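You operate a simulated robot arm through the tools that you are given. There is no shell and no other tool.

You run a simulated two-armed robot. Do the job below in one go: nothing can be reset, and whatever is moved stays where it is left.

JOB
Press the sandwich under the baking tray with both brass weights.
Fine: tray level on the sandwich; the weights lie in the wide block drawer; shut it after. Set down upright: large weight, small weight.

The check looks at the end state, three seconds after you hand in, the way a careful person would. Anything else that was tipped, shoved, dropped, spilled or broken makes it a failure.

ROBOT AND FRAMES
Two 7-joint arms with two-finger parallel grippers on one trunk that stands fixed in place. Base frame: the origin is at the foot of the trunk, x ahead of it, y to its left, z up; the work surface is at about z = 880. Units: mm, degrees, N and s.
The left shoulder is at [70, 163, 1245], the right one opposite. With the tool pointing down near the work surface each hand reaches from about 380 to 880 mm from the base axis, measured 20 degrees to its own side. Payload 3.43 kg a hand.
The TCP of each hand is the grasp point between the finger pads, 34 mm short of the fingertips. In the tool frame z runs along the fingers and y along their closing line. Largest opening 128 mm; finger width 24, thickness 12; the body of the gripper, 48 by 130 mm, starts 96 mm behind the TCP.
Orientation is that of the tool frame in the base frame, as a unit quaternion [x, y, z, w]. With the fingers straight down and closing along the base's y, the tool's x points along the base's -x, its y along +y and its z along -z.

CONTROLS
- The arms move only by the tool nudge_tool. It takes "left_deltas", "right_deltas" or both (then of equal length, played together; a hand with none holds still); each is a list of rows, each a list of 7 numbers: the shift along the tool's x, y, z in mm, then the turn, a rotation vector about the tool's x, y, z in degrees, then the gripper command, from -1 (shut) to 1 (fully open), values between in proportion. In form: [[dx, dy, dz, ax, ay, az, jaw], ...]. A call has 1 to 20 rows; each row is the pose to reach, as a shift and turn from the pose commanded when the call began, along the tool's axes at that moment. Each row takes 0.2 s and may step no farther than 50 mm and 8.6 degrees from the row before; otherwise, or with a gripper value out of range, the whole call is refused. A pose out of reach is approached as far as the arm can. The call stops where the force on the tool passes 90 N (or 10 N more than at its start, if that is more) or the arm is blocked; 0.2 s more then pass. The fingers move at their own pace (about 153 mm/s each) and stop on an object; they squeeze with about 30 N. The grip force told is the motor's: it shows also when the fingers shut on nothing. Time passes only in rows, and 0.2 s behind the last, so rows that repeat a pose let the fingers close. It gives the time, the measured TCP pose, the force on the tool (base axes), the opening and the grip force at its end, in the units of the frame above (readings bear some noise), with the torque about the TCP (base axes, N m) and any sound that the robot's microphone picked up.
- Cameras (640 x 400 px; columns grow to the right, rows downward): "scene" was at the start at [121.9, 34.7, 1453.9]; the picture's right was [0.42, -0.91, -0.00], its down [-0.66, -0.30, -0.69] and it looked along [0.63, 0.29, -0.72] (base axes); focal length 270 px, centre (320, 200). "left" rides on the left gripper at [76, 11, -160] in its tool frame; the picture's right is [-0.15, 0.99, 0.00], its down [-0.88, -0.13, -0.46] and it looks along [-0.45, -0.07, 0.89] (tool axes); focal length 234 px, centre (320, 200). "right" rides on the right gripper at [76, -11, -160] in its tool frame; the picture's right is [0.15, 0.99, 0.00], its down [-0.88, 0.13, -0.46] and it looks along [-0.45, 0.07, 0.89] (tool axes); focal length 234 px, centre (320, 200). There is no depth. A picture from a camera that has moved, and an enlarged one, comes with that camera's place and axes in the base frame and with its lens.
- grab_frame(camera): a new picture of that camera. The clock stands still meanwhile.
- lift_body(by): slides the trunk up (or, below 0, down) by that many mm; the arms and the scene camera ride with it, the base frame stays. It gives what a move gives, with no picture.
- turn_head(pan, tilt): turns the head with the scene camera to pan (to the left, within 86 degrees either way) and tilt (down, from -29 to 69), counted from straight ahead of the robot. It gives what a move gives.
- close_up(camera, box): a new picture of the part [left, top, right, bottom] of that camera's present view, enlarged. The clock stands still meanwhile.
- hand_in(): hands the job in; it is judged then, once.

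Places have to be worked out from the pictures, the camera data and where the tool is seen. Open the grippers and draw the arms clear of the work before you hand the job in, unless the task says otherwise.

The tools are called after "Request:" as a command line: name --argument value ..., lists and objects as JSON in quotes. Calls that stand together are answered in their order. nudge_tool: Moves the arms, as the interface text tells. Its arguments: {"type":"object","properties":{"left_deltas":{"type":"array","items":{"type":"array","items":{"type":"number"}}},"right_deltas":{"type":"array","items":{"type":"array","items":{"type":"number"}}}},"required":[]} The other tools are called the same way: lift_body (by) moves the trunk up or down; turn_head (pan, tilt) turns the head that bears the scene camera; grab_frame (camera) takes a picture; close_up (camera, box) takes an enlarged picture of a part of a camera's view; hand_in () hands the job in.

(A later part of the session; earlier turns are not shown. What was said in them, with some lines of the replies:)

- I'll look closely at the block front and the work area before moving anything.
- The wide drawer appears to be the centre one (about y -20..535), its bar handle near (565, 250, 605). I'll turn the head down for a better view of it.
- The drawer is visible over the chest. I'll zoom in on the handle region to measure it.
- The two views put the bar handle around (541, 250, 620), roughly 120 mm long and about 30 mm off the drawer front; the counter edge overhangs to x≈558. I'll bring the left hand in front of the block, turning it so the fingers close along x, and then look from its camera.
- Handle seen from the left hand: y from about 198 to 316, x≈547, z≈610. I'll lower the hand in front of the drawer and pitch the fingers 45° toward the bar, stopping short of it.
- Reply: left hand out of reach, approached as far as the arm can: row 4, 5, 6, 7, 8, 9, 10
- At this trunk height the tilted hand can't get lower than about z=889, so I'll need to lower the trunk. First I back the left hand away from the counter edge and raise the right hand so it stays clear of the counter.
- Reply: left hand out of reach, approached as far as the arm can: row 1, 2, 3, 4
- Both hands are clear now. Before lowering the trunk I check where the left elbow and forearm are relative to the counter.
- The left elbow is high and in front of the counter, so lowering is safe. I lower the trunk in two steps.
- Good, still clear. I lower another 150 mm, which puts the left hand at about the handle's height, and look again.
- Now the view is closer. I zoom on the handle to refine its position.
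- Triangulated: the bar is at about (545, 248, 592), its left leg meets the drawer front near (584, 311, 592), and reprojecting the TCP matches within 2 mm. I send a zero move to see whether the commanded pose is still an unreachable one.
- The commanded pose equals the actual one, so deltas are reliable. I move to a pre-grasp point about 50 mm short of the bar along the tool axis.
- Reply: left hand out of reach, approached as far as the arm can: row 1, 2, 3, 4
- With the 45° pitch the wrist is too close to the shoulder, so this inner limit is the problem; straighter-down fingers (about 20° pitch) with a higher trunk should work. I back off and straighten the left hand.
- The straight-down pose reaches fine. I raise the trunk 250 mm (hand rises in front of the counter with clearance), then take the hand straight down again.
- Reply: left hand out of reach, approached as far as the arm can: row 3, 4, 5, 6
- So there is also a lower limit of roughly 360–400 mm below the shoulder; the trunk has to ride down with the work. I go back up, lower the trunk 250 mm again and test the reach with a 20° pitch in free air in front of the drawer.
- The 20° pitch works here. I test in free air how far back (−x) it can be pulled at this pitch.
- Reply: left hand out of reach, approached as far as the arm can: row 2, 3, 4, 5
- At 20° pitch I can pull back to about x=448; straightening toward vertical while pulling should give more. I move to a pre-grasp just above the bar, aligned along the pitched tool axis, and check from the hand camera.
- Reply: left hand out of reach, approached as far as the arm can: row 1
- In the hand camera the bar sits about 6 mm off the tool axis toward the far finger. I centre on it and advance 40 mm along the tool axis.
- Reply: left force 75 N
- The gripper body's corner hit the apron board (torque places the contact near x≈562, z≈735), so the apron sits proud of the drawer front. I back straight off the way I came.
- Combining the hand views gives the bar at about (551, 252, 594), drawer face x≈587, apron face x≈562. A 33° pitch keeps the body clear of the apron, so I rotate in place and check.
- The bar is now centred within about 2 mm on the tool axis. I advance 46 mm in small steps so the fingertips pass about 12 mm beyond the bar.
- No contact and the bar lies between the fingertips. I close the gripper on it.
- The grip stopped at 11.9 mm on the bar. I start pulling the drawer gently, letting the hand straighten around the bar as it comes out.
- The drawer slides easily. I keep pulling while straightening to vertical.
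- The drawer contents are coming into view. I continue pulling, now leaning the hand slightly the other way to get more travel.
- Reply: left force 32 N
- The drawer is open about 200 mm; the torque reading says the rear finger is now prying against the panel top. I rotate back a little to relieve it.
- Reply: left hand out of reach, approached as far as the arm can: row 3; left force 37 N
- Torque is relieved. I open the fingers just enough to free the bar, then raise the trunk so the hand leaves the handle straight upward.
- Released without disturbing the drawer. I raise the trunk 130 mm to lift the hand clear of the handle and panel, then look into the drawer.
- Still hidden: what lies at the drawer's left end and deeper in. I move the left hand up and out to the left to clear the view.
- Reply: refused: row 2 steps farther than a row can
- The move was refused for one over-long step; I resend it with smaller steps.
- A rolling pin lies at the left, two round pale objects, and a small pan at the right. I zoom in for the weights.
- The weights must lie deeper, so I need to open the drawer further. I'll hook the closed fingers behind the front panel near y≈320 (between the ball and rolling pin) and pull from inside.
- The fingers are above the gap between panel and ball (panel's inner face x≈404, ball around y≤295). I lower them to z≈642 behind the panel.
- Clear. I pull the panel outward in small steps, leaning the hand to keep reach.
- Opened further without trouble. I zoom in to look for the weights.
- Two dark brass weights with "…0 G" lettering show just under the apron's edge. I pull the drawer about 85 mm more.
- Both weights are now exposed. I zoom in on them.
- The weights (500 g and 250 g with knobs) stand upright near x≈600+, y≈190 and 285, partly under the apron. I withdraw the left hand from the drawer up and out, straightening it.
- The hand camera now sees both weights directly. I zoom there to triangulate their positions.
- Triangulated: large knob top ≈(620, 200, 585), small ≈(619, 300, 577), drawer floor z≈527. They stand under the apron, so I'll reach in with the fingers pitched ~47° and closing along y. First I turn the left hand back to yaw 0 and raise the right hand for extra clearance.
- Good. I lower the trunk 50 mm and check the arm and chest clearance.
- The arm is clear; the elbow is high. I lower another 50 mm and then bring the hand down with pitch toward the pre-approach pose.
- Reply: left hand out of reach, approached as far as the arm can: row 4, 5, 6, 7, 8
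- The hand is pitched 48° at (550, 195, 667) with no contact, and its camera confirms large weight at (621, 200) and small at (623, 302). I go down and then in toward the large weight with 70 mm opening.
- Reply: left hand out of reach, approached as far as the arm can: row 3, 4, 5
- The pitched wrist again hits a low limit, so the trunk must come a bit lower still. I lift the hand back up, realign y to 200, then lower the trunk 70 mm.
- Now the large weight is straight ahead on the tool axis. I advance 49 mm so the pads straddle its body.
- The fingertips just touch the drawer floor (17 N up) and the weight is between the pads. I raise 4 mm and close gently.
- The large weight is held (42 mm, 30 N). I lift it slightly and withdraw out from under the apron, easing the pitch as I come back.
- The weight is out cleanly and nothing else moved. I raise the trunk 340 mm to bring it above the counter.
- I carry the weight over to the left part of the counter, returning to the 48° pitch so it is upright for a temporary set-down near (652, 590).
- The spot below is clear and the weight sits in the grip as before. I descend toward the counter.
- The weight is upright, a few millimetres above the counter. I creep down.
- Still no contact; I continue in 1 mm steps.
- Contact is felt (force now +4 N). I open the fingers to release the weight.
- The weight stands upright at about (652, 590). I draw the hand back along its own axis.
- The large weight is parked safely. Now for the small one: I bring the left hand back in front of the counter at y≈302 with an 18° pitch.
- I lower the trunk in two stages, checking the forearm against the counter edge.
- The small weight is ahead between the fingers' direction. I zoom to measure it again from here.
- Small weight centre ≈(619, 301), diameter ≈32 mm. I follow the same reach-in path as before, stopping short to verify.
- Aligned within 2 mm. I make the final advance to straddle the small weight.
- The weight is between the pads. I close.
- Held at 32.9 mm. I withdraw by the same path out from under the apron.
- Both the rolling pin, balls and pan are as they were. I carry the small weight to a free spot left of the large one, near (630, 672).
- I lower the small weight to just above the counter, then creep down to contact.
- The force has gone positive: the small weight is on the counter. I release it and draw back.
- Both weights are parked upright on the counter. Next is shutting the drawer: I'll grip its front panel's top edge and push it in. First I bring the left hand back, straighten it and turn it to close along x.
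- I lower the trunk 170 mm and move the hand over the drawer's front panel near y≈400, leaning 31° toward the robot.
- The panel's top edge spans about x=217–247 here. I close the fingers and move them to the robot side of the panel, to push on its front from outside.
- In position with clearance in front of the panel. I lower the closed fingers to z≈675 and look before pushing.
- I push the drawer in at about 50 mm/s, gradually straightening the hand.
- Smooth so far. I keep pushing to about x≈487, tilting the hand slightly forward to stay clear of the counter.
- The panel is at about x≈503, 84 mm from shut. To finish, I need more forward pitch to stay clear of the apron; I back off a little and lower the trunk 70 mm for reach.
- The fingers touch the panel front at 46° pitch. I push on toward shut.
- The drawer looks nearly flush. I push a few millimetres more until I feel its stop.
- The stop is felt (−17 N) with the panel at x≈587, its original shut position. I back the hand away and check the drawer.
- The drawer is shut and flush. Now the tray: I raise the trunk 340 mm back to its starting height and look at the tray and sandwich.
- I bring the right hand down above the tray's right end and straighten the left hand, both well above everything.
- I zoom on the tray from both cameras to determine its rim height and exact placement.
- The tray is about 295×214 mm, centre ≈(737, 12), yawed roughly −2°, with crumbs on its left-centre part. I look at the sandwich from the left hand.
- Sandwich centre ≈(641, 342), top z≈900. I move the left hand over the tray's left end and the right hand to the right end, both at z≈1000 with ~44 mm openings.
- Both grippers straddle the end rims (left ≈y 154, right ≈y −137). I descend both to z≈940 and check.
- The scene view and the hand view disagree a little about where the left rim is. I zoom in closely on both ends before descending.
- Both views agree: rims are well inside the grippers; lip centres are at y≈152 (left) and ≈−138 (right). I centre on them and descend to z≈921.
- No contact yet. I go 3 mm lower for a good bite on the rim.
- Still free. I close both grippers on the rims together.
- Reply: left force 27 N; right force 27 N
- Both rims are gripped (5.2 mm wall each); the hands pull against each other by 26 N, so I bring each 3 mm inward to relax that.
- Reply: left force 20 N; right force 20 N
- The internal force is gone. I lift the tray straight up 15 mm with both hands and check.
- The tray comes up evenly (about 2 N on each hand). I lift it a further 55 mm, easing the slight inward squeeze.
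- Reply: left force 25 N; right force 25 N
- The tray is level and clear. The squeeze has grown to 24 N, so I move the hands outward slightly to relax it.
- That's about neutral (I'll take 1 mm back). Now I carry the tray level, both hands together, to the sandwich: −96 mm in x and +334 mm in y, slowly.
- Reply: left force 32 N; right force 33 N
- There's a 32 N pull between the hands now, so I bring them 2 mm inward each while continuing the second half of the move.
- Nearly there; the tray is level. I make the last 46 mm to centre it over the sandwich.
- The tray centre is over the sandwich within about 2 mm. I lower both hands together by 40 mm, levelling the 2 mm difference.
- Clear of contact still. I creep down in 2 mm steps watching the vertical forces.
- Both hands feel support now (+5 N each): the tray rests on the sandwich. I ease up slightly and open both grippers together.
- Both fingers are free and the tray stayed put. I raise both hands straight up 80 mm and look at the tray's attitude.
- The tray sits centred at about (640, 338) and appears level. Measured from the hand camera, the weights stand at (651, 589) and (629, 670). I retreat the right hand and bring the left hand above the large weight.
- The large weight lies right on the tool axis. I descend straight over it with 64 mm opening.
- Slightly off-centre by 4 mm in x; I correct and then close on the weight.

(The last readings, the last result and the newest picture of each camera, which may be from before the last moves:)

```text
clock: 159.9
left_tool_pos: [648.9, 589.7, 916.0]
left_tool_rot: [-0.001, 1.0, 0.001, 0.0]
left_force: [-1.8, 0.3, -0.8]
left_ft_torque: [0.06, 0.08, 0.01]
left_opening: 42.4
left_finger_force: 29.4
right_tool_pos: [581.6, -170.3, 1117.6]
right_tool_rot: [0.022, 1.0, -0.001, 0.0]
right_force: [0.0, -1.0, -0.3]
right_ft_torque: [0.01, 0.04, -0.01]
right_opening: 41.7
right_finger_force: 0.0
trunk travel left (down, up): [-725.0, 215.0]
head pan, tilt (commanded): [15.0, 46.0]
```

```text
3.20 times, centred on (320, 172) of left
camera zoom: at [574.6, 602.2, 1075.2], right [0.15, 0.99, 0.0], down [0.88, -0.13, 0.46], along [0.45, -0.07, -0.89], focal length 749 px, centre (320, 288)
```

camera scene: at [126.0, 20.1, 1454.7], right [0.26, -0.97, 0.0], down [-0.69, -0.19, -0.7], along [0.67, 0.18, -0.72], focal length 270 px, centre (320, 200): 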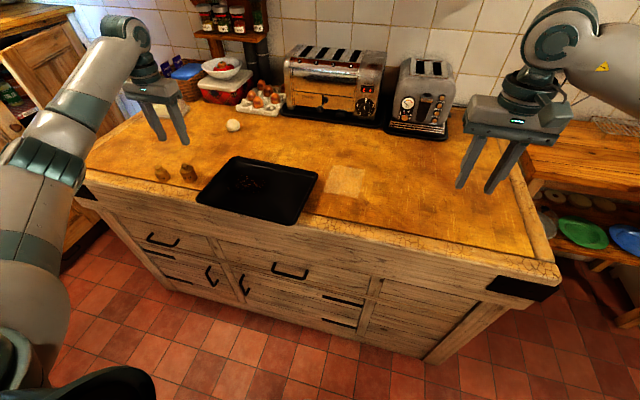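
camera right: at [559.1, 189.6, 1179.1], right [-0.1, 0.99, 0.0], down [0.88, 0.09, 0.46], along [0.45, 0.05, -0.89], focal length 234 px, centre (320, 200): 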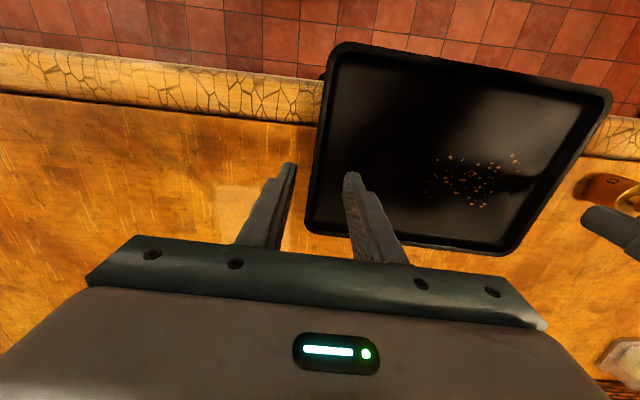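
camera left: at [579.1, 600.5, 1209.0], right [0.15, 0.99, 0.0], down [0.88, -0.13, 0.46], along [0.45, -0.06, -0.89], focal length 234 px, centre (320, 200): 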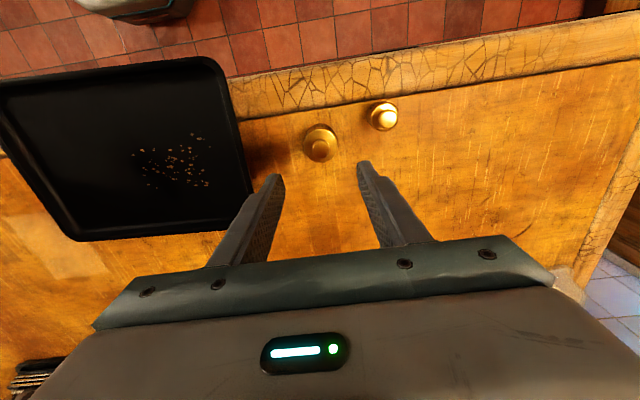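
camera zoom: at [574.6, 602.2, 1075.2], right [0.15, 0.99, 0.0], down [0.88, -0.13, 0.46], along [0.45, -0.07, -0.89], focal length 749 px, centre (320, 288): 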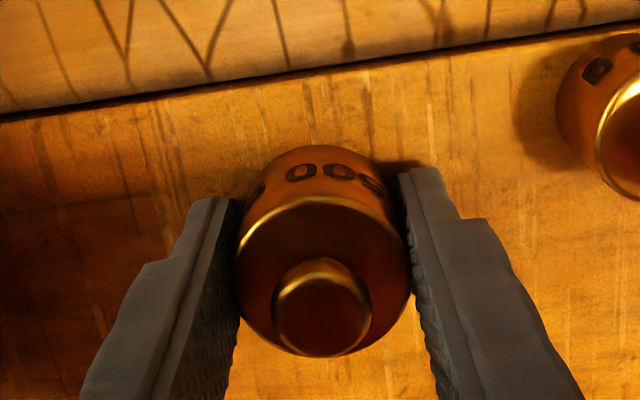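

Held (42.4 mm). I lift 70 mm and carry it over the tray to (646, 309), which keeps it off the crumbs and above the sandwich.

Request:
nudge_tool --left_deltas '[[0, 0, -15, 0, 0, 0, -1], [0, 0, -40, 0, 0, 0, -1], [0, -10, -65, 0, 0, 0, -1], [0, -40, -70, 0, 0, 0, -1], [1, -75, -70, 0, 0, 0, -1], [1, -110, -70, 0, 0, 0, -1], [2, -145, -70, 0, 0, 0, -1], [2, -180, -70, 0, 0, 0, -1], [3, -215, -70, 0, 0, 0, -1], [3, -245, -70, 0, 0, 0, -1], [3, -268, -70, 0, 0, 0, -1], [3, -281, -70, 0, 0, 0, -1]]'

Request:
grab_frame --camera "left"

Request:
grab_frame --camera "scene"

```text
clock: 162.5
left_tool_pos: [648.7, 308.8, 985.8]
left_tool_rot: [-0.001, 1.0, 0.0, 0.0]
left_force: [-1.2, -0.6, -5.2]
left_ft_torque: [-0.03, -0.01, -0.04]
left_opening: 42.2
left_finger_force: 30.0
right_tool_pos: [581.8, -169.9, 1118.3]
right_tool_rot: [0.021, 1.0, -0.001, 0.0]
right_force: [0.4, 1.0, -0.1]
right_ft_torque: [-0.01, -0.02, 0.03]
right_opening: 41.6
right_finger_force: 0.2
trunk travel left (down, up): [-725.0, 215.0]
head pan, tilt (commanded): [15.0, 46.0]
```

```text
taken
camera left: at [573.2, 320.5, 1145.4], right [0.15, 0.99, 0.0], down [0.88, -0.13, 0.46], along [0.45, -0.07, -0.89], focal length 234 px, centre (320, 200)
```

left: 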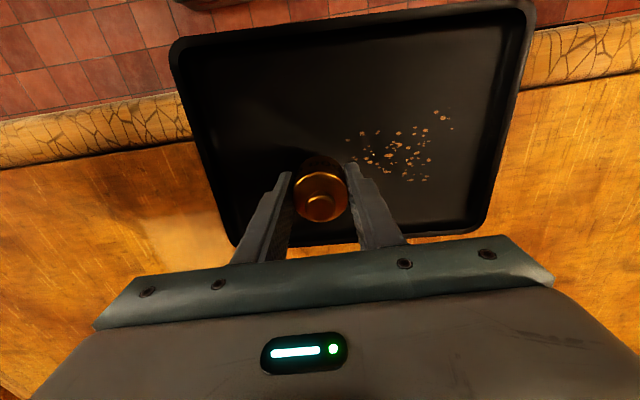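

```text
taken
camera scene: at [127.5, 22.0, 1454.5], right [0.26, -0.97, 0.0], down [-0.7, -0.19, -0.69], along [0.67, 0.18, -0.72], focal length 270 px, centre (320, 200)
```

scene: 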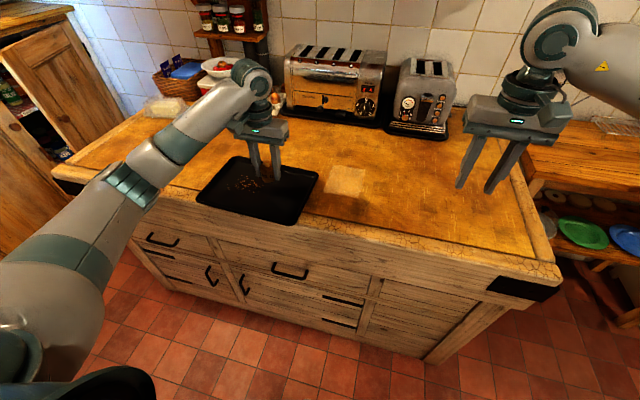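

Good: over the free part of the tray, right of the crumbs. I lower it toward the tray floor.

Request:
nudge_tool --left_deltas '[[0, 0, 12, 0, 0, 0, -1], [0, 0, 24, 0, 0, 0, -1], [0, 0, 35, 0, 0, 0, -1], [0, 0, 42, 0, 0, 0, -1], [0, 0, 45, 0, 0, 0, -1]]'

Request:
nudge_tool --left_deltas '[[0, 0, 1, 0, 0, 0, -1], [0, 0, 2, 0, 0, 0, -1]]'

```text
clock: 163.7
left_tool_pos: [646.4, 308.9, 940.0]
left_tool_rot: [0.001, 1.0, 0.0, 0.0]
left_force: [0.4, 0.9, -5.2]
left_ft_torque: [0.01, 0.01, 0.0]
left_opening: 42.2
left_finger_force: 29.6
right_tool_pos: [581.3, -170.4, 1117.6]
right_tool_rot: [0.022, 1.0, 0.0, 0.0]
right_force: [-0.9, -0.3, 0.1]
right_ft_torque: [-0.03, 0.02, 0.01]
right_opening: 41.7
right_finger_force: 0.0
trunk travel left (down, up): [-725.0, 215.0]
head pan, tilt (commanded): [15.0, 46.0]
```

```text
clock: 164.3
left_tool_pos: [646.9, 308.8, 938.2]
left_tool_rot: [-0.001, 1.0, 0.001, 0.0]
left_force: [-0.1, 0.0, -4.7]
left_ft_torque: [0.0, 0.01, 0.02]
left_opening: 42.0
left_finger_force: 30.5
right_tool_pos: [581.3, -169.1, 1118.1]
right_tool_rot: [0.02, 1.0, 0.0, 0.0]
right_force: [-0.2, -0.1, -0.5]
right_ft_torque: [0.0, -0.01, 0.03]
right_opening: 41.6
right_finger_force: 0.1
trunk travel left (down, up): [-725.0, 215.0]
head pan, tilt (commanded): [15.0, 46.0]
```

Request:
nudge_tool --left_deltas '[[0, 0, 1, 0, 0, 0, -1]]'

Request:
nudge_tool --left_deltas '[[0, 0, 1, 0, 0, 0, -1]]'

```text
clock: 164.7
left_tool_pos: [646.4, 310.0, 937.2]
left_tool_rot: [-0.001, 1.0, 0.0, 0.0]
left_force: [0.0, 0.6, -1.1]
left_ft_torque: [0.1, 0.01, 0.01]
left_opening: 42.0
left_finger_force: 29.8
right_tool_pos: [581.0, -169.9, 1118.5]
right_tool_rot: [0.021, 1.0, 0.0, 0.0]
right_force: [-0.6, 0.2, 0.6]
right_ft_torque: [-0.01, -0.07, -0.03]
right_opening: 41.5
right_finger_force: 0.1
trunk travel left (down, up): [-725.0, 215.0]
head pan, tilt (commanded): [15.0, 46.0]
```

```text
clock: 165.1
left_tool_pos: [646.1, 309.0, 937.8]
left_tool_rot: [-0.001, 1.0, -0.001, 0.002]
left_force: [2.9, 1.5, 6.2]
left_ft_torque: [0.13, 0.1, -0.06]
left_opening: 42.0
left_finger_force: 30.2
right_tool_pos: [581.3, -170.2, 1119.3]
right_tool_rot: [0.021, 1.0, -0.001, 0.0]
right_force: [-0.4, 0.4, -0.5]
right_ft_torque: [0.04, 0.03, 0.0]
right_opening: 41.8
right_finger_force: 0.0
trunk travel left (down, up): [-725.0, 215.0]
head pan, tilt (commanded): [15.0, 46.0]
```

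Contact felt at z≈937. I ease up 0.7 mm and open the fingers to let the large weight stand on the tray.

Request:
nudge_tool --left_deltas '[[0, 0, -0.7, 0, 0, 0, -1], [0, 0, -0.7, 0, 0, 0, -0.3], [0, 0, -0.7, 0, 0, 0, -0.15], [0, 0, -0.7, 0, 0, 0, 0], [0, 0, -0.7, 0, 0, 0, 0]]'

Request:
close_up --camera "left" --box '[200, 80, 440, 230]'

Request:
close_up --camera "scene" --box '[160, 110, 360, 235]'

```text
clock: 166.3
left_tool_pos: [646.7, 309.6, 937.8]
left_tool_rot: [-0.001, 1.0, 0.0, 0.0]
left_force: [0.4, -0.3, -0.3]
left_ft_torque: [0.0, 0.0, 0.03]
left_opening: 64.4
left_finger_force: 0.1
right_tool_pos: [581.4, -170.3, 1117.7]
right_tool_rot: [0.022, 1.0, 0.0, -0.001]
right_force: [1.2, 0.4, 0.2]
right_ft_torque: [0.05, -0.01, 0.01]
right_opening: 41.4
right_finger_force: 0.1
trunk travel left (down, up): [-725.0, 215.0]
head pan, tilt (commanded): [15.0, 46.0]
```

```text
2.67 times, centred on (320, 155) of left
camera zoom: at [572.0, 321.0, 1096.7], right [0.15, 0.99, 0.0], down [0.88, -0.13, 0.46], along [0.45, -0.07, -0.89], focal length 624 px, centre (320, 320)
```

zoom: 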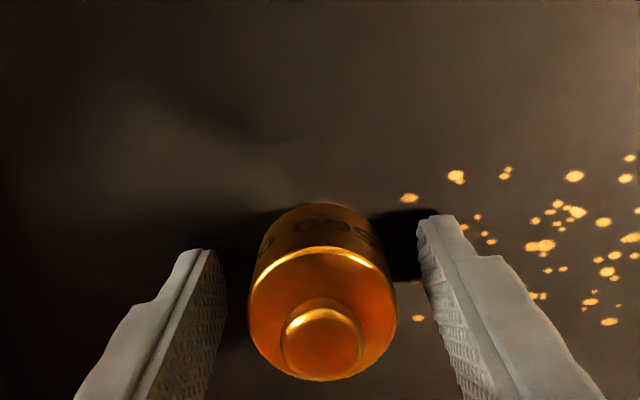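

```text
3.20 times, centred on (260, 172) of scene
camera zoom: at [126.7, 22.0, 1454.6], right [0.26, -0.97, 0.0], down [-0.69, -0.19, -0.69], along [0.67, 0.18, -0.72], focal length 865 px, centre (512, 288)
```

zoom: 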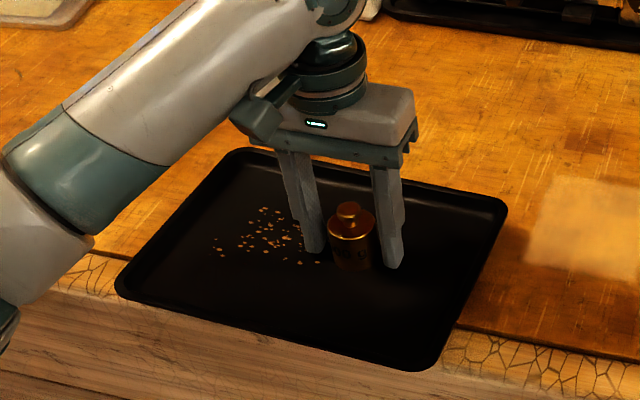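

The large weight stands upright on the tray. I rise straight up 90 mm and check.

Request:
nudge_tool --left_deltas '[[0, 0, -10, 0, 0, 0, 0], [0, 0, -30, 0, 0, 0, 0], [0, 0, -60, 0, 0, 0, 0], [0, 0, -95, 0, 0, 0, 0]]'

Request:
grab_frame --camera "left"

Request:
close_up --camera "scene" --box '[160, 110, 360, 235]'

```text
clock: 167.3
left_tool_pos: [645.8, 308.0, 1033.9]
left_tool_rot: [-0.001, 1.0, 0.001, 0.0]
left_force: [0.1, -0.5, 0.2]
left_ft_torque: [-0.01, -0.01, -0.02]
left_opening: 64.0
left_finger_force: 0.1
right_tool_pos: [580.4, -170.5, 1119.4]
right_tool_rot: [0.021, 1.0, 0.0, -0.001]
right_force: [-0.3, 0.6, -0.1]
right_ft_torque: [-0.01, -0.01, -0.01]
right_opening: 41.7
right_finger_force: 0.3
trunk travel left (down, up): [-725.0, 215.0]
head pan, tilt (commanded): [15.0, 46.0]
```

```text
taken
camera left: at [571.9, 320.4, 1192.6], right [0.15, 0.99, 0.0], down [0.88, -0.13, 0.46], along [0.45, -0.07, -0.89], focal length 234 px, centre (320, 200)
```

left: 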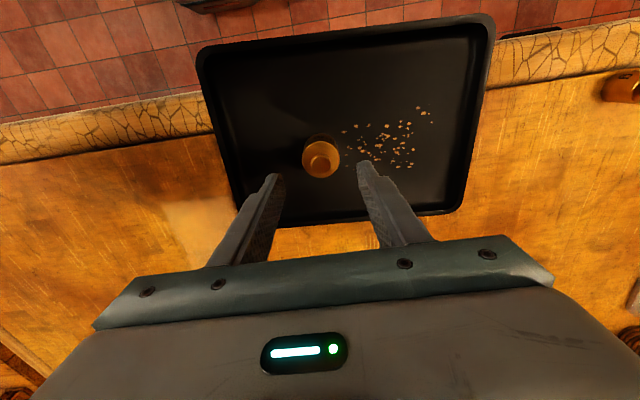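

```text
3.20 times, centred on (260, 172) of scene
camera zoom: at [126.1, 21.5, 1454.5], right [0.26, -0.97, 0.0], down [-0.69, -0.19, -0.69], along [0.67, 0.18, -0.72], focal length 865 px, centre (512, 288)
```

zoom: 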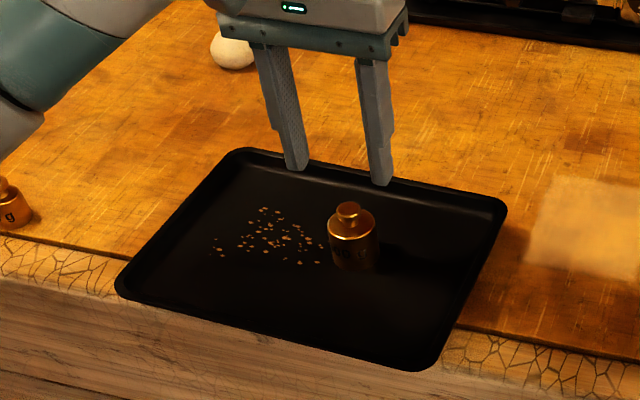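

All stable. Now the small weight: I move the left hand over to (629, 670).

Request:
nudge_tool --left_deltas '[[2, 40, 0, 0, 0, 0, -0.1], [4, 82, 0, 0, 0, 0, -0.1], [6, 124, 0, 0, 0, 0, -0.1], [8, 166, 0, 0, 0, 0, -0.1], [10, 208, 0, 0, 0, 0, -0.1], [12, 250, 0, 0, 0, 0, -0.1], [14, 292, 0, 0, 0, 0, -0.1], [16, 332, 0, 0, 0, 0, -0.1], [17, 362, 0, 0, 0, 0, -0.1]]'

Request:
grab_frame --camera "left"

```text
clock: 169.3
left_tool_pos: [629.3, 673.4, 1033.2]
left_tool_rot: [0.0, 1.0, 0.0, 0.0]
left_force: [-0.3, 0.5, 0.1]
left_ft_torque: [-0.01, 0.01, -0.02]
left_opening: 57.7
left_finger_force: 0.1
right_tool_pos: [580.4, -168.9, 1118.5]
right_tool_rot: [0.021, 1.0, 0.0, 0.0]
right_force: [0.6, 0.0, 0.3]
right_ft_torque: [-0.02, 0.0, -0.01]
right_opening: 41.7
right_finger_force: 0.0
trunk travel left (down, up): [-725.0, 215.0]
head pan, tilt (commanded): [15.0, 46.0]
```

```text
taken
camera left: at [555.0, 684.6, 1191.9], right [0.15, 0.99, 0.0], down [0.88, -0.13, 0.46], along [0.45, -0.07, -0.89], focal length 234 px, centre (320, 200)
```

left: 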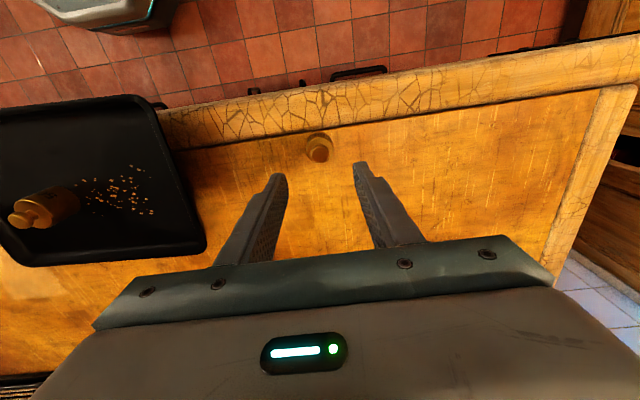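

The small weight is on the tool axis. I descend over it.

Request:
nudge_tool --left_deltas '[[0, -0.5, 35, 0, 0, 0, -0.1], [0, -1, 70, 0, 0, 0, -0.1], [0, -1, 95, 0, 0, 0, -0.1], [0, -1, 110, 0, 0, 0, -0.1], [0, -1, 117, 0, 0, 0, -0.1]]'

Request:
close_up --camera "left" --box '[220, 110, 420, 235]'

```text
clock: 170.5
left_tool_pos: [629.7, 670.5, 915.8]
left_tool_rot: [0.0, 1.0, 0.0, 0.0]
left_force: [0.4, 0.7, -0.2]
left_ft_torque: [0.03, -0.01, -0.01]
left_opening: 57.6
left_finger_force: 0.1
right_tool_pos: [581.9, -169.0, 1118.2]
right_tool_rot: [0.02, 1.0, 0.0, 0.0]
right_force: [0.5, -0.4, 0.5]
right_ft_torque: [-0.02, 0.01, 0.0]
right_opening: 41.6
right_finger_force: 0.1
trunk travel left (down, up): [-725.0, 215.0]
head pan, tilt (commanded): [15.0, 46.0]
```

```text
3.20 times, centred on (320, 172) of left
camera zoom: at [554.9, 682.4, 1074.9], right [0.15, 0.99, 0.0], down [0.88, -0.13, 0.46], along [0.45, -0.07, -0.89], focal length 749 px, centre (320, 288)
```

zoom: 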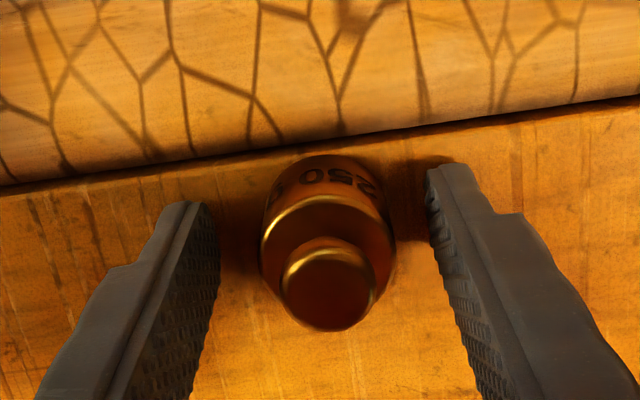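

Nearly centred; I trim 2 mm and close on the small weight.

Request:
nudge_tool --left_deltas '[[2.5, 1.3, 0, 0, 0, 0, -0.2], [2.5, 1.3, 0, 0, 0, 0, -0.4], [2.5, 1.3, 0, 0, 0, 0, -0.5], [2.5, 1.3, 0, 0, 0, 0, -1], [2.5, 1.3, 0, 0, 0, 0, -1]]'

Request:
nudge_tool --left_deltas '[[0, 0, -10, 0, 0, 0, -1], [0, 0, -35, 0, 0, 0, -1], [0, 0, -70, 0, 0, 0, -1], [0, 0, -100, 0, 0, 0, -1]]'

Request:
grab_frame --camera "left"

```text
clock: 171.7
left_tool_pos: [626.3, 671.3, 915.4]
left_tool_rot: [-0.001, 1.0, -0.001, 0.0]
left_force: [0.3, 1.1, 0.3]
left_ft_torque: [0.03, -0.05, 0.0]
left_opening: 33.0
left_finger_force: 29.3
right_tool_pos: [580.9, -168.9, 1118.9]
right_tool_rot: [0.021, 1.0, -0.001, 0.0]
right_force: [0.0, 0.5, 0.9]
right_ft_torque: [-0.01, 0.03, 0.01]
right_opening: 41.6
right_finger_force: 0.0
trunk travel left (down, up): [-725.0, 215.0]
head pan, tilt (commanded): [15.0, 46.0]
```

```text
clock: 172.7
left_tool_pos: [627.0, 670.8, 1015.7]
left_tool_rot: [-0.001, 1.0, 0.0, -0.001]
left_force: [0.8, -0.7, -2.2]
left_ft_torque: [0.02, 0.02, -0.02]
left_opening: 33.1
left_finger_force: 30.0
right_tool_pos: [580.5, -169.1, 1118.7]
right_tool_rot: [0.021, 1.0, 0.0, 0.0]
right_force: [0.3, -0.6, -0.5]
right_ft_torque: [0.0, -0.02, -0.03]
right_opening: 41.7
right_finger_force: 0.0
trunk travel left (down, up): [-725.0, 215.0]
head pan, tilt (commanded): [15.0, 46.0]
```

```text
taken
camera left: at [552.8, 682.9, 1175.0], right [0.15, 0.99, 0.0], down [0.88, -0.13, 0.46], along [0.45, -0.07, -0.89], focal length 234 px, centre (320, 200)
```

left: 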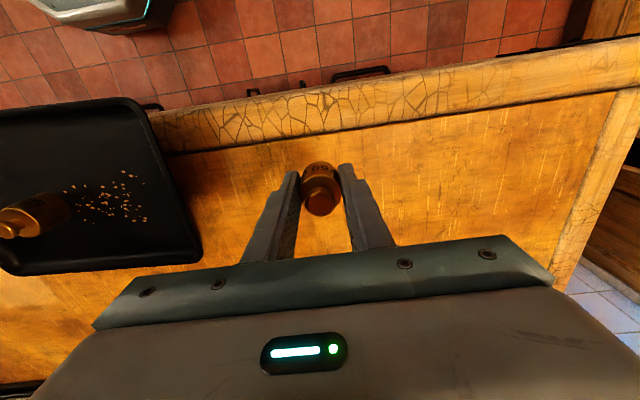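

Held (33 mm). I carry it to (610, 366) over the tray, diagonally across from the large weight and off the crumbs.

Request:
nudge_tool --left_deltas '[[2, -25, 0, 0, 0, 0, -1], [4, -62, 0, 0, 0, 0, -1], [6, -100, 0, 0, 0, 0, -1], [8, -138, 0, 0, 0, 0, -1], [10, -176, 0, 0, 0, 0, -1], [12, -214, 0, 0, 0, 0, -1], [14, -250, 0, 0, 0, 0, -1], [16, -282, 0, 0, 0, 0, -1], [17, -304, 0, 0, 0, 0, -1]]'

Request:
grab_frame --camera "left"

```text
clock: 174.7
left_tool_pos: [610.0, 366.3, 1015.4]
left_tool_rot: [-0.001, 1.0, 0.0, 0.0]
left_force: [0.9, 0.4, -1.8]
left_ft_torque: [0.0, 0.01, 0.01]
left_opening: 32.6
left_finger_force: 30.3
right_tool_pos: [582.3, -170.5, 1117.9]
right_tool_rot: [0.021, 1.0, 0.0, 0.0]
right_force: [0.3, -1.1, 0.1]
right_ft_torque: [0.0, -0.01, 0.01]
right_opening: 41.7
right_finger_force: 0.0
trunk travel left (down, up): [-725.0, 215.0]
head pan, tilt (commanded): [15.0, 46.0]
```

```text
taken
camera left: at [535.3, 378.3, 1175.1], right [0.15, 0.99, 0.0], down [0.88, -0.13, 0.46], along [0.45, -0.07, -0.89], focal length 234 px, centre (320, 200)
```

left: 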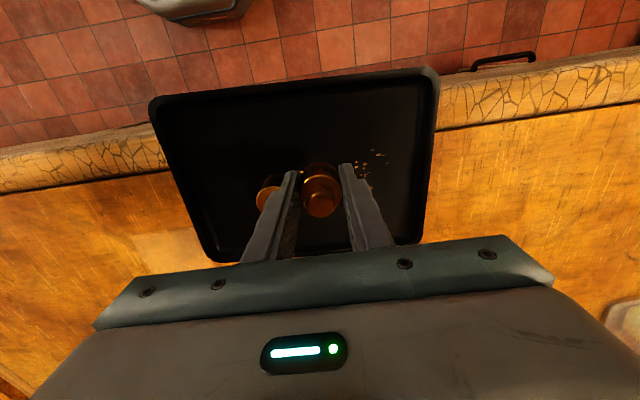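

Position is clear of the large weight and crumbs. I lower it.

Request:
nudge_tool --left_deltas '[[0, 0, 15, 0, 0, 0, -1], [0, 0, 30, 0, 0, 0, -1], [0, 0, 45, 0, 0, 0, -1], [0, 0, 58, 0, 0, 0, -1], [0, 0, 68, 0, 0, 0, -1], [0, 0, 74, 0, 0, 0, -1]]'

Request:
nudge_tool --left_deltas '[[0, 0, 1, 0, 0, 0, -1], [0, 0, 2, 0, 0, 0, -1]]'

Request:
nudge_tool --left_deltas '[[0, 0, 1, 0, 0, 0, -1]]'

```text
clock: 176.1
left_tool_pos: [610.8, 367.5, 941.5]
left_tool_rot: [0.0, 1.0, 0.001, 0.0]
left_force: [-0.5, 0.5, -2.7]
left_ft_torque: [0.01, 0.0, -0.01]
left_opening: 32.9
left_finger_force: 29.4
right_tool_pos: [581.4, -170.0, 1118.5]
right_tool_rot: [0.021, 1.0, -0.001, 0.0]
right_force: [-0.1, -1.1, 0.5]
right_ft_torque: [0.01, 0.0, -0.02]
right_opening: 41.5
right_finger_force: 0.0
trunk travel left (down, up): [-725.0, 215.0]
head pan, tilt (commanded): [15.0, 46.0]
```

```text
clock: 176.7
left_tool_pos: [610.1, 367.3, 939.3]
left_tool_rot: [0.0, 1.0, -0.001, 0.0]
left_force: [0.8, -0.4, -2.4]
left_ft_torque: [-0.01, -0.01, 0.03]
left_opening: 32.9
left_finger_force: 30.1
right_tool_pos: [580.3, -169.8, 1118.7]
right_tool_rot: [0.021, 1.0, 0.0, 0.0]
right_force: [0.0, -0.7, 0.0]
right_ft_torque: [-0.03, 0.03, -0.02]
right_opening: 41.7
right_finger_force: 0.0
trunk travel left (down, up): [-725.0, 215.0]
head pan, tilt (commanded): [15.0, 46.0]
```

```text
clock: 177.1
left_tool_pos: [610.7, 367.8, 937.4]
left_tool_rot: [-0.001, 1.0, 0.001, 0.0]
left_force: [-0.4, 1.0, -2.6]
left_ft_torque: [0.01, 0.02, -0.01]
left_opening: 32.9
left_finger_force: 30.0
right_tool_pos: [581.1, -169.2, 1118.8]
right_tool_rot: [0.02, 1.0, 0.0, 0.0]
right_force: [-0.4, 0.4, 0.3]
right_ft_torque: [-0.03, 0.01, -0.01]
right_opening: 41.7
right_finger_force: 0.0
trunk travel left (down, up): [-725.0, 215.0]
head pan, tilt (commanded): [15.0, 46.0]
```

Request:
nudge_tool --left_deltas '[[0, 0, 0.8, 0, 0, 0, -1]]'

Request:
nudge_tool --left_deltas '[[0, 0, 0.8, 0, 0, 0, -1]]'

```text
clock: 177.5
left_tool_pos: [609.8, 368.0, 937.4]
left_tool_rot: [-0.001, 1.0, 0.0, 0.0]
left_force: [0.2, -0.1, -2.1]
left_ft_torque: [-0.01, 0.0, 0.0]
left_opening: 33.0
left_finger_force: 30.1
right_tool_pos: [581.2, -170.3, 1118.4]
right_tool_rot: [0.021, 1.0, 0.0, 0.0]
right_force: [0.9, -0.2, 0.0]
right_ft_torque: [0.01, 0.02, -0.01]
right_opening: 41.6
right_finger_force: 0.2
trunk travel left (down, up): [-725.0, 215.0]
head pan, tilt (commanded): [15.0, 46.0]
```

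```text
clock: 177.9
left_tool_pos: [609.5, 367.0, 936.0]
left_tool_rot: [-0.001, 1.0, 0.0, 0.001]
left_force: [0.8, 0.8, 2.0]
left_ft_torque: [0.04, 0.02, -0.03]
left_opening: 33.2
left_finger_force: 30.2
right_tool_pos: [580.8, -169.4, 1117.2]
right_tool_rot: [0.021, 1.0, 0.0, 0.0]
right_force: [-0.2, -0.4, -0.1]
right_ft_torque: [0.01, 0.0, -0.01]
right_opening: 41.6
right_finger_force: 0.1
trunk travel left (down, up): [-725.0, 215.0]
head pan, tilt (commanded): [15.0, 46.0]
```

Contact felt at the same tray height as the large weight (tray level). I open and rise.

Request:
nudge_tool --left_deltas '[[0, 0, -0.3, 0, 0, 0, -1], [0, 0, -0.3, 0, 0, 0, -0.42], [0, 0, -0.3, 0, 0, 0, -0.3], [0, 0, -0.3, 0, 0, 0, -0.22], [0, 0, -0.3, 0, 0, 0, -0.22]]'

Request:
close_up --camera "left" --box '[200, 80, 440, 230]'

Request:
nudge_tool --left_deltas '[[0, 0, -8, 0, 0, 0, -0.22], [0, 0, -25, 0, 0, 0, -0.22], [0, 0, -55, 0, 0, 0, -0.22], [0, 0, -95, 0, 0, 0, -0.22]]'

Request:
grab_frame --camera "left"

Request:
close_up --camera "scene" --box '[160, 110, 360, 235]'

```text
clock: 179.1
left_tool_pos: [609.8, 367.6, 936.5]
left_tool_rot: [0.0, 1.0, 0.0, 0.0]
left_force: [-0.5, 0.3, -0.1]
left_ft_torque: [-0.01, 0.02, -0.04]
left_opening: 49.7
left_finger_force: 0.0
right_tool_pos: [581.5, -170.0, 1117.7]
right_tool_rot: [0.021, 1.0, 0.0, 0.0]
right_force: [-0.4, 0.3, 0.3]
right_ft_torque: [0.04, -0.01, 0.02]
right_opening: 41.5
right_finger_force: 0.1
trunk travel left (down, up): [-725.0, 215.0]
head pan, tilt (commanded): [15.0, 46.0]
```

```text
2.67 times, centred on (320, 155) of left
camera zoom: at [535.6, 379.3, 1096.3], right [0.15, 0.99, 0.0], down [0.88, -0.13, 0.46], along [0.45, -0.07, -0.89], focal length 624 px, centre (320, 320)
```

zoom: 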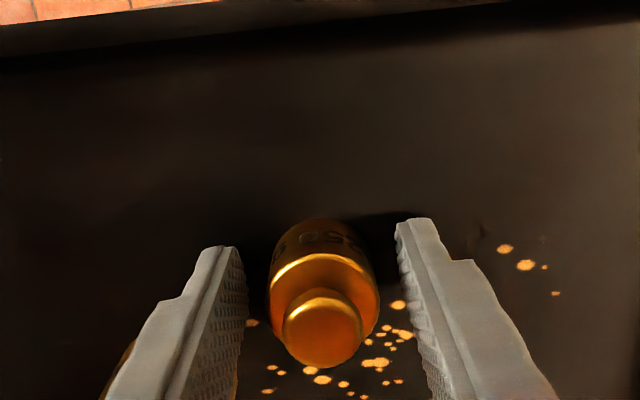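

```text
clock: 180.1
left_tool_pos: [610.0, 366.4, 1031.5]
left_tool_rot: [0.0, 1.0, 0.001, 0.0]
left_force: [0.0, 0.1, 0.1]
left_ft_torque: [0.01, 0.01, 0.0]
left_opening: 49.9
left_finger_force: 0.1
right_tool_pos: [580.6, -170.6, 1119.0]
right_tool_rot: [0.021, 1.0, 0.0, 0.0]
right_force: [-0.6, 0.3, -0.3]
right_ft_torque: [0.05, 0.05, 0.0]
right_opening: 41.4
right_finger_force: 0.1
trunk travel left (down, up): [-725.0, 215.0]
head pan, tilt (commanded): [15.0, 46.0]
```

```text
taken
camera left: at [535.0, 378.2, 1191.8], right [0.15, 0.99, 0.0], down [0.88, -0.13, 0.46], along [0.45, -0.07, -0.89], focal length 234 px, centre (320, 200)
```

left: 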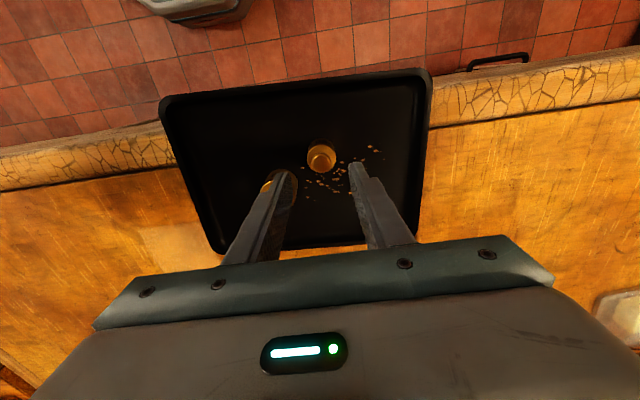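

```text
3.20 times, centred on (260, 172) of scene
camera zoom: at [125.9, 21.4, 1454.6], right [0.26, -0.97, 0.0], down [-0.69, -0.19, -0.69], along [0.67, 0.18, -0.72], focal length 865 px, centre (512, 288)
```

zoom: 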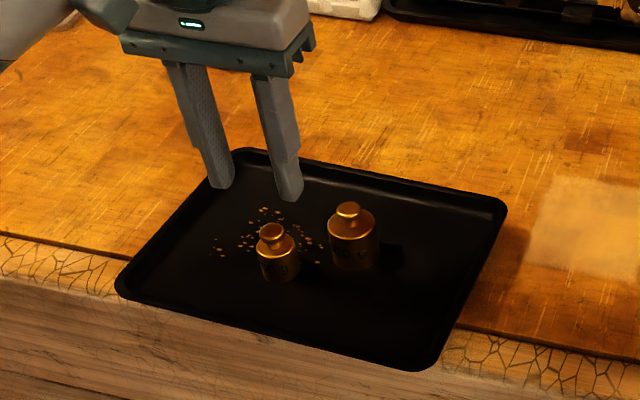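

Both weights stand upright on the tray. I open and draw both hands up and clear, then inspect.

Request:
nudge_tool --left_deltas '[[0, 0, -40, 0, 0, 0, 0.2], [0, 0, -80, 0, 0, 0, 0.6], [0, 0, -120, 0, 0, 0, 1], [10, 30, -140, 0, 0, 0, 1], [25, 65, -150, 0, 0, 0, 1], [45, 100, -150, 0, 0, 0, 1], [65, 135, -150, 0, 0, 0, 1], [85, 160, -150, 0, 0, 0, 1]]' --right_deltas '[[0, -10, -10, 0, 0, 0, 0], [0, -20, -20, 0, 0, 0, 0.5], [0, -30, -30, 0, 0, 0, 1], [0, -45, -40, 0, 0, 0, 1], [0, -60, -50, 0, 0, 0, 1], [0, -80, -60, 0, 0, 0, 1], [0, -100, -65, 0, 0, 0, 1], [0, -110, -65, 0, 0, 0, 1]]'

Request:
turn_head --pan 25 --tilt 48

Request:
grab_frame --camera "scene"

Request:
grab_frame --camera "left"

```text
clock: 181.9
left_tool_pos: [523.7, 528.4, 1182.1]
left_tool_rot: [0.0, 1.0, 0.0, 0.002]
left_force: [0.2, 0.0, 0.1]
left_ft_torque: [-0.01, -0.01, 0.01]
left_opening: 127.9
left_finger_force: 0.1
right_tool_pos: [573.1, -280.4, 1184.0]
right_tool_rot: [0.022, 1.0, 0.0, 0.0]
right_force: [0.5, 0.7, 1.8]
right_ft_torque: [-0.01, 0.0, -0.03]
right_opening: 127.9
right_finger_force: 0.0
trunk travel left (down, up): [-725.0, 215.0]
head pan, tilt (commanded): [15.0, 46.0]
```

```text
clock: 182.6
left_tool_pos: [525.7, 526.8, 1181.1]
left_tool_rot: [0.0, 1.0, -0.001, 0.0]
left_force: [-0.2, -0.3, -0.1]
left_ft_torque: [-0.01, 0.02, -0.01]
left_opening: 127.8
left_finger_force: 0.0
right_tool_pos: [575.6, -280.1, 1183.4]
right_tool_rot: [0.021, 1.0, -0.001, 0.0]
right_force: [0.2, -0.8, 0.5]
right_ft_torque: [0.02, 0.0, 0.0]
right_opening: 127.9
right_finger_force: 0.1
trunk travel left (down, up): [-725.0, 215.0]
head pan, tilt (commanded): [25.0, 48.0]
```

```text
taken
camera scene: at [120.7, 34.4, 1451.8], right [0.42, -0.91, 0.0], down [-0.67, -0.31, -0.67], along [0.61, 0.28, -0.74], focal length 270 px, centre (320, 200)
```

scene: 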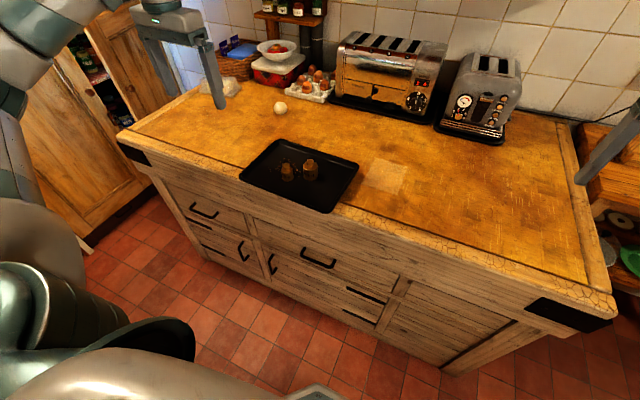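

```text
taken
camera left: at [450.4, 539.2, 1341.1], right [0.15, 0.99, 0.0], down [0.88, -0.13, 0.46], along [0.45, -0.07, -0.89], focal length 234 px, centre (320, 200)
```

left: 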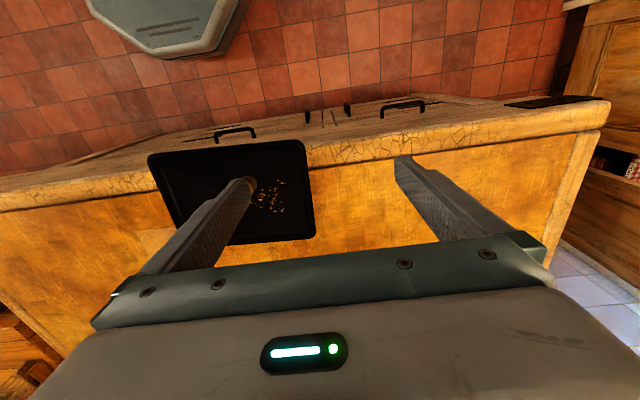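

I zoom in on the tray and the drawer for a final check.

Request:
close_up --camera "scene" --box '[220, 120, 380, 220]'

Request:
close_up --camera "scene" --box '[200, 170, 440, 320]'

Request:
lift_body --by -180

Request:
close_up --camera "scene" --box '[220, 40, 420, 165]'

```text
4.00 times, centred on (300, 170) of scene
camera zoom: at [120.7, 34.4, 1451.8], right [0.42, -0.91, 0.0], down [-0.67, -0.31, -0.67], along [0.61, 0.28, -0.74], focal length 1082 px, centre (400, 320)
```

zoom: 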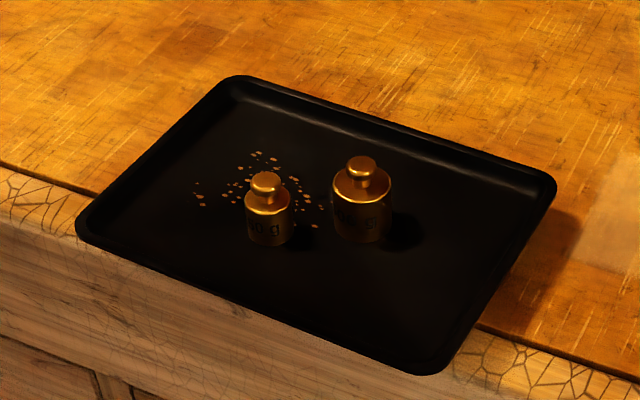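

```text
2.67 times, centred on (320, 245) of scene
camera zoom: at [120.7, 34.4, 1451.8], right [0.42, -0.91, 0.0], down [-0.67, -0.31, -0.67], along [0.61, 0.28, -0.74], focal length 721 px, centre (320, 80)
```

zoom: 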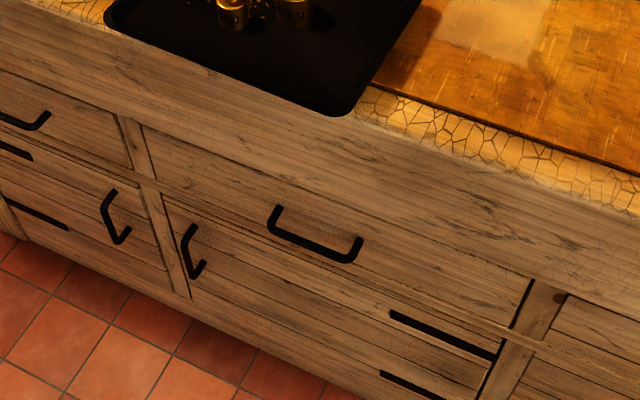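

```text
clock: 184.6
left_tool_pos: [523.7, 526.9, 1001.0]
left_tool_rot: [0.0, 1.0, 0.0, 0.001]
left_force: [0.0, 0.5, 0.5]
left_ft_torque: [-0.01, 0.0, -0.02]
left_opening: 128.0
left_finger_force: 0.0
right_tool_pos: [576.0, -280.3, 1003.7]
right_tool_rot: [0.021, 1.0, 0.0, 0.0]
right_force: [0.2, -0.3, -0.2]
right_ft_torque: [0.01, -0.04, 0.03]
right_opening: 127.9
right_finger_force: 0.1
trunk travel left (down, up): [-545.0, 395.0]
head pan, tilt (commanded): [25.0, 48.0]
```

```text
3.20 times, centred on (320, 102) of scene
camera zoom: at [120.1, 34.5, 1271.9], right [0.42, -0.91, 0.0], down [-0.67, -0.31, -0.67], along [0.61, 0.28, -0.74], focal length 865 px, centre (320, 512)
```

zoom: 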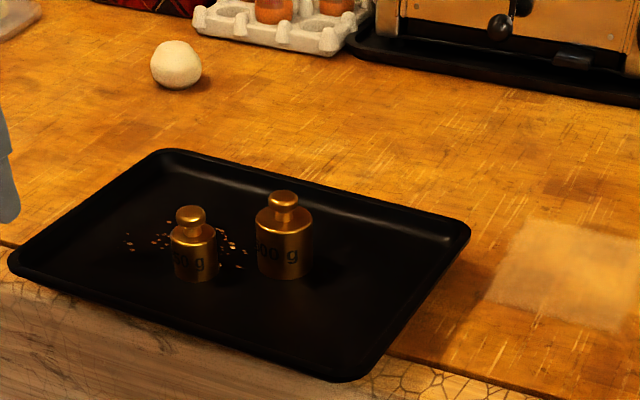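

The four rim corners triangulate to equal heights within error, both weights stand upright, and the drawer is shut flush. I raise the trunk back so the arms are well clear, take a last look, and then hand in.

Request:
lift_body --by 180

Request:
grab_frame --camera "scene"

Request:
grab_frame --camera "right"

```text
clock: 186.6
left_tool_pos: [525.1, 526.6, 1182.0]
left_tool_rot: [-0.001, 1.0, 0.0, 0.0]
left_force: [-0.4, 0.8, 0.7]
left_ft_torque: [0.02, 0.0, -0.03]
left_opening: 128.2
left_finger_force: 0.0
right_tool_pos: [576.0, -279.1, 1183.7]
right_tool_rot: [0.021, 1.0, 0.0, 0.0]
right_force: [-1.0, -0.6, 0.2]
right_ft_torque: [-0.04, 0.0, -0.03]
right_opening: 128.0
right_finger_force: 0.0
trunk travel left (down, up): [-725.0, 215.0]
head pan, tilt (commanded): [25.0, 48.0]
```

```text
taken
camera scene: at [120.5, 34.6, 1451.7], right [0.42, -0.91, 0.0], down [-0.67, -0.31, -0.67], along [0.61, 0.28, -0.74], focal length 270 px, centre (320, 200)
```

scene: 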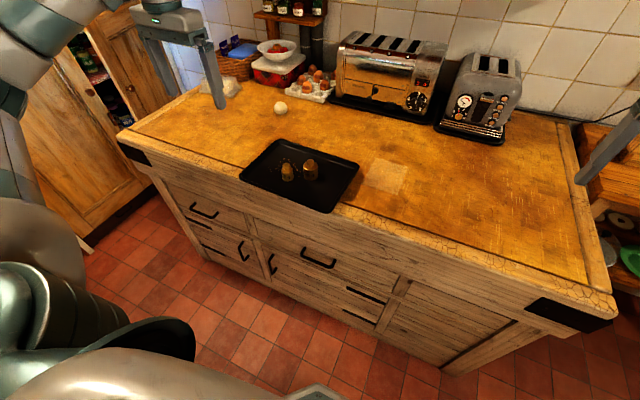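

```text
taken
camera right: at [499.8, -287.9, 1343.3], right [-0.1, 0.99, 0.0], down [0.89, 0.09, 0.46], along [0.45, 0.05, -0.89], focal length 234 px, centre (320, 200)
```

right: 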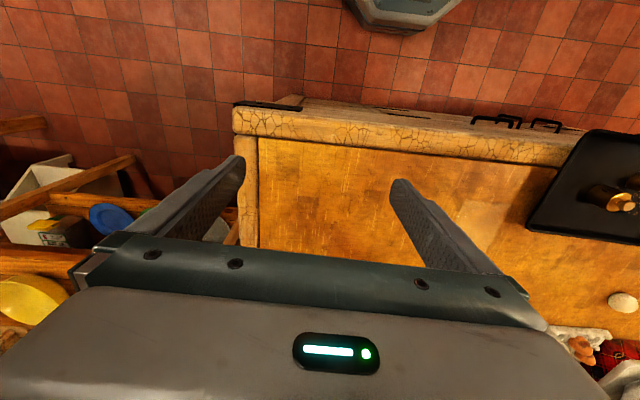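

The tray lies level on the sandwich, the large and small weights stand upright on it, and the drawer is shut. The other things I can see in the pictures are undisturbed and both arms are clear, so I hand the job in.

Request:
hand_in

```text
The job is handed in.
```

The sandwich is under the baking tray with both brass weights standing upright on top, the wide drawer is shut, and the job is handed in. I don't have the check's verdict.

- **Tray:** it is centred over the sandwich to within a few millimetres. The rim corners came out level within what the pictures can resolve, and both weights touched down at the same tray height.
- **Weights:** the 500 g weight stands just right of the tray's centre. The 250 g one stands front-left of it, clear of the crumbs. I stood each one briefly on the counter so I could shut the drawer before moving the tray.
- **Drawer:** I pushed it in until I felt the stop, with the front at its original position. The rolling pin, two pale balls and pan looked undisturbed the last time I could see inside.
- **One bump:** early on, the left gripper knocked the board above the drawer with about 75 N. I backed straight off and saw nothing moved.

Both grippers are open and the arms are clear of the work.
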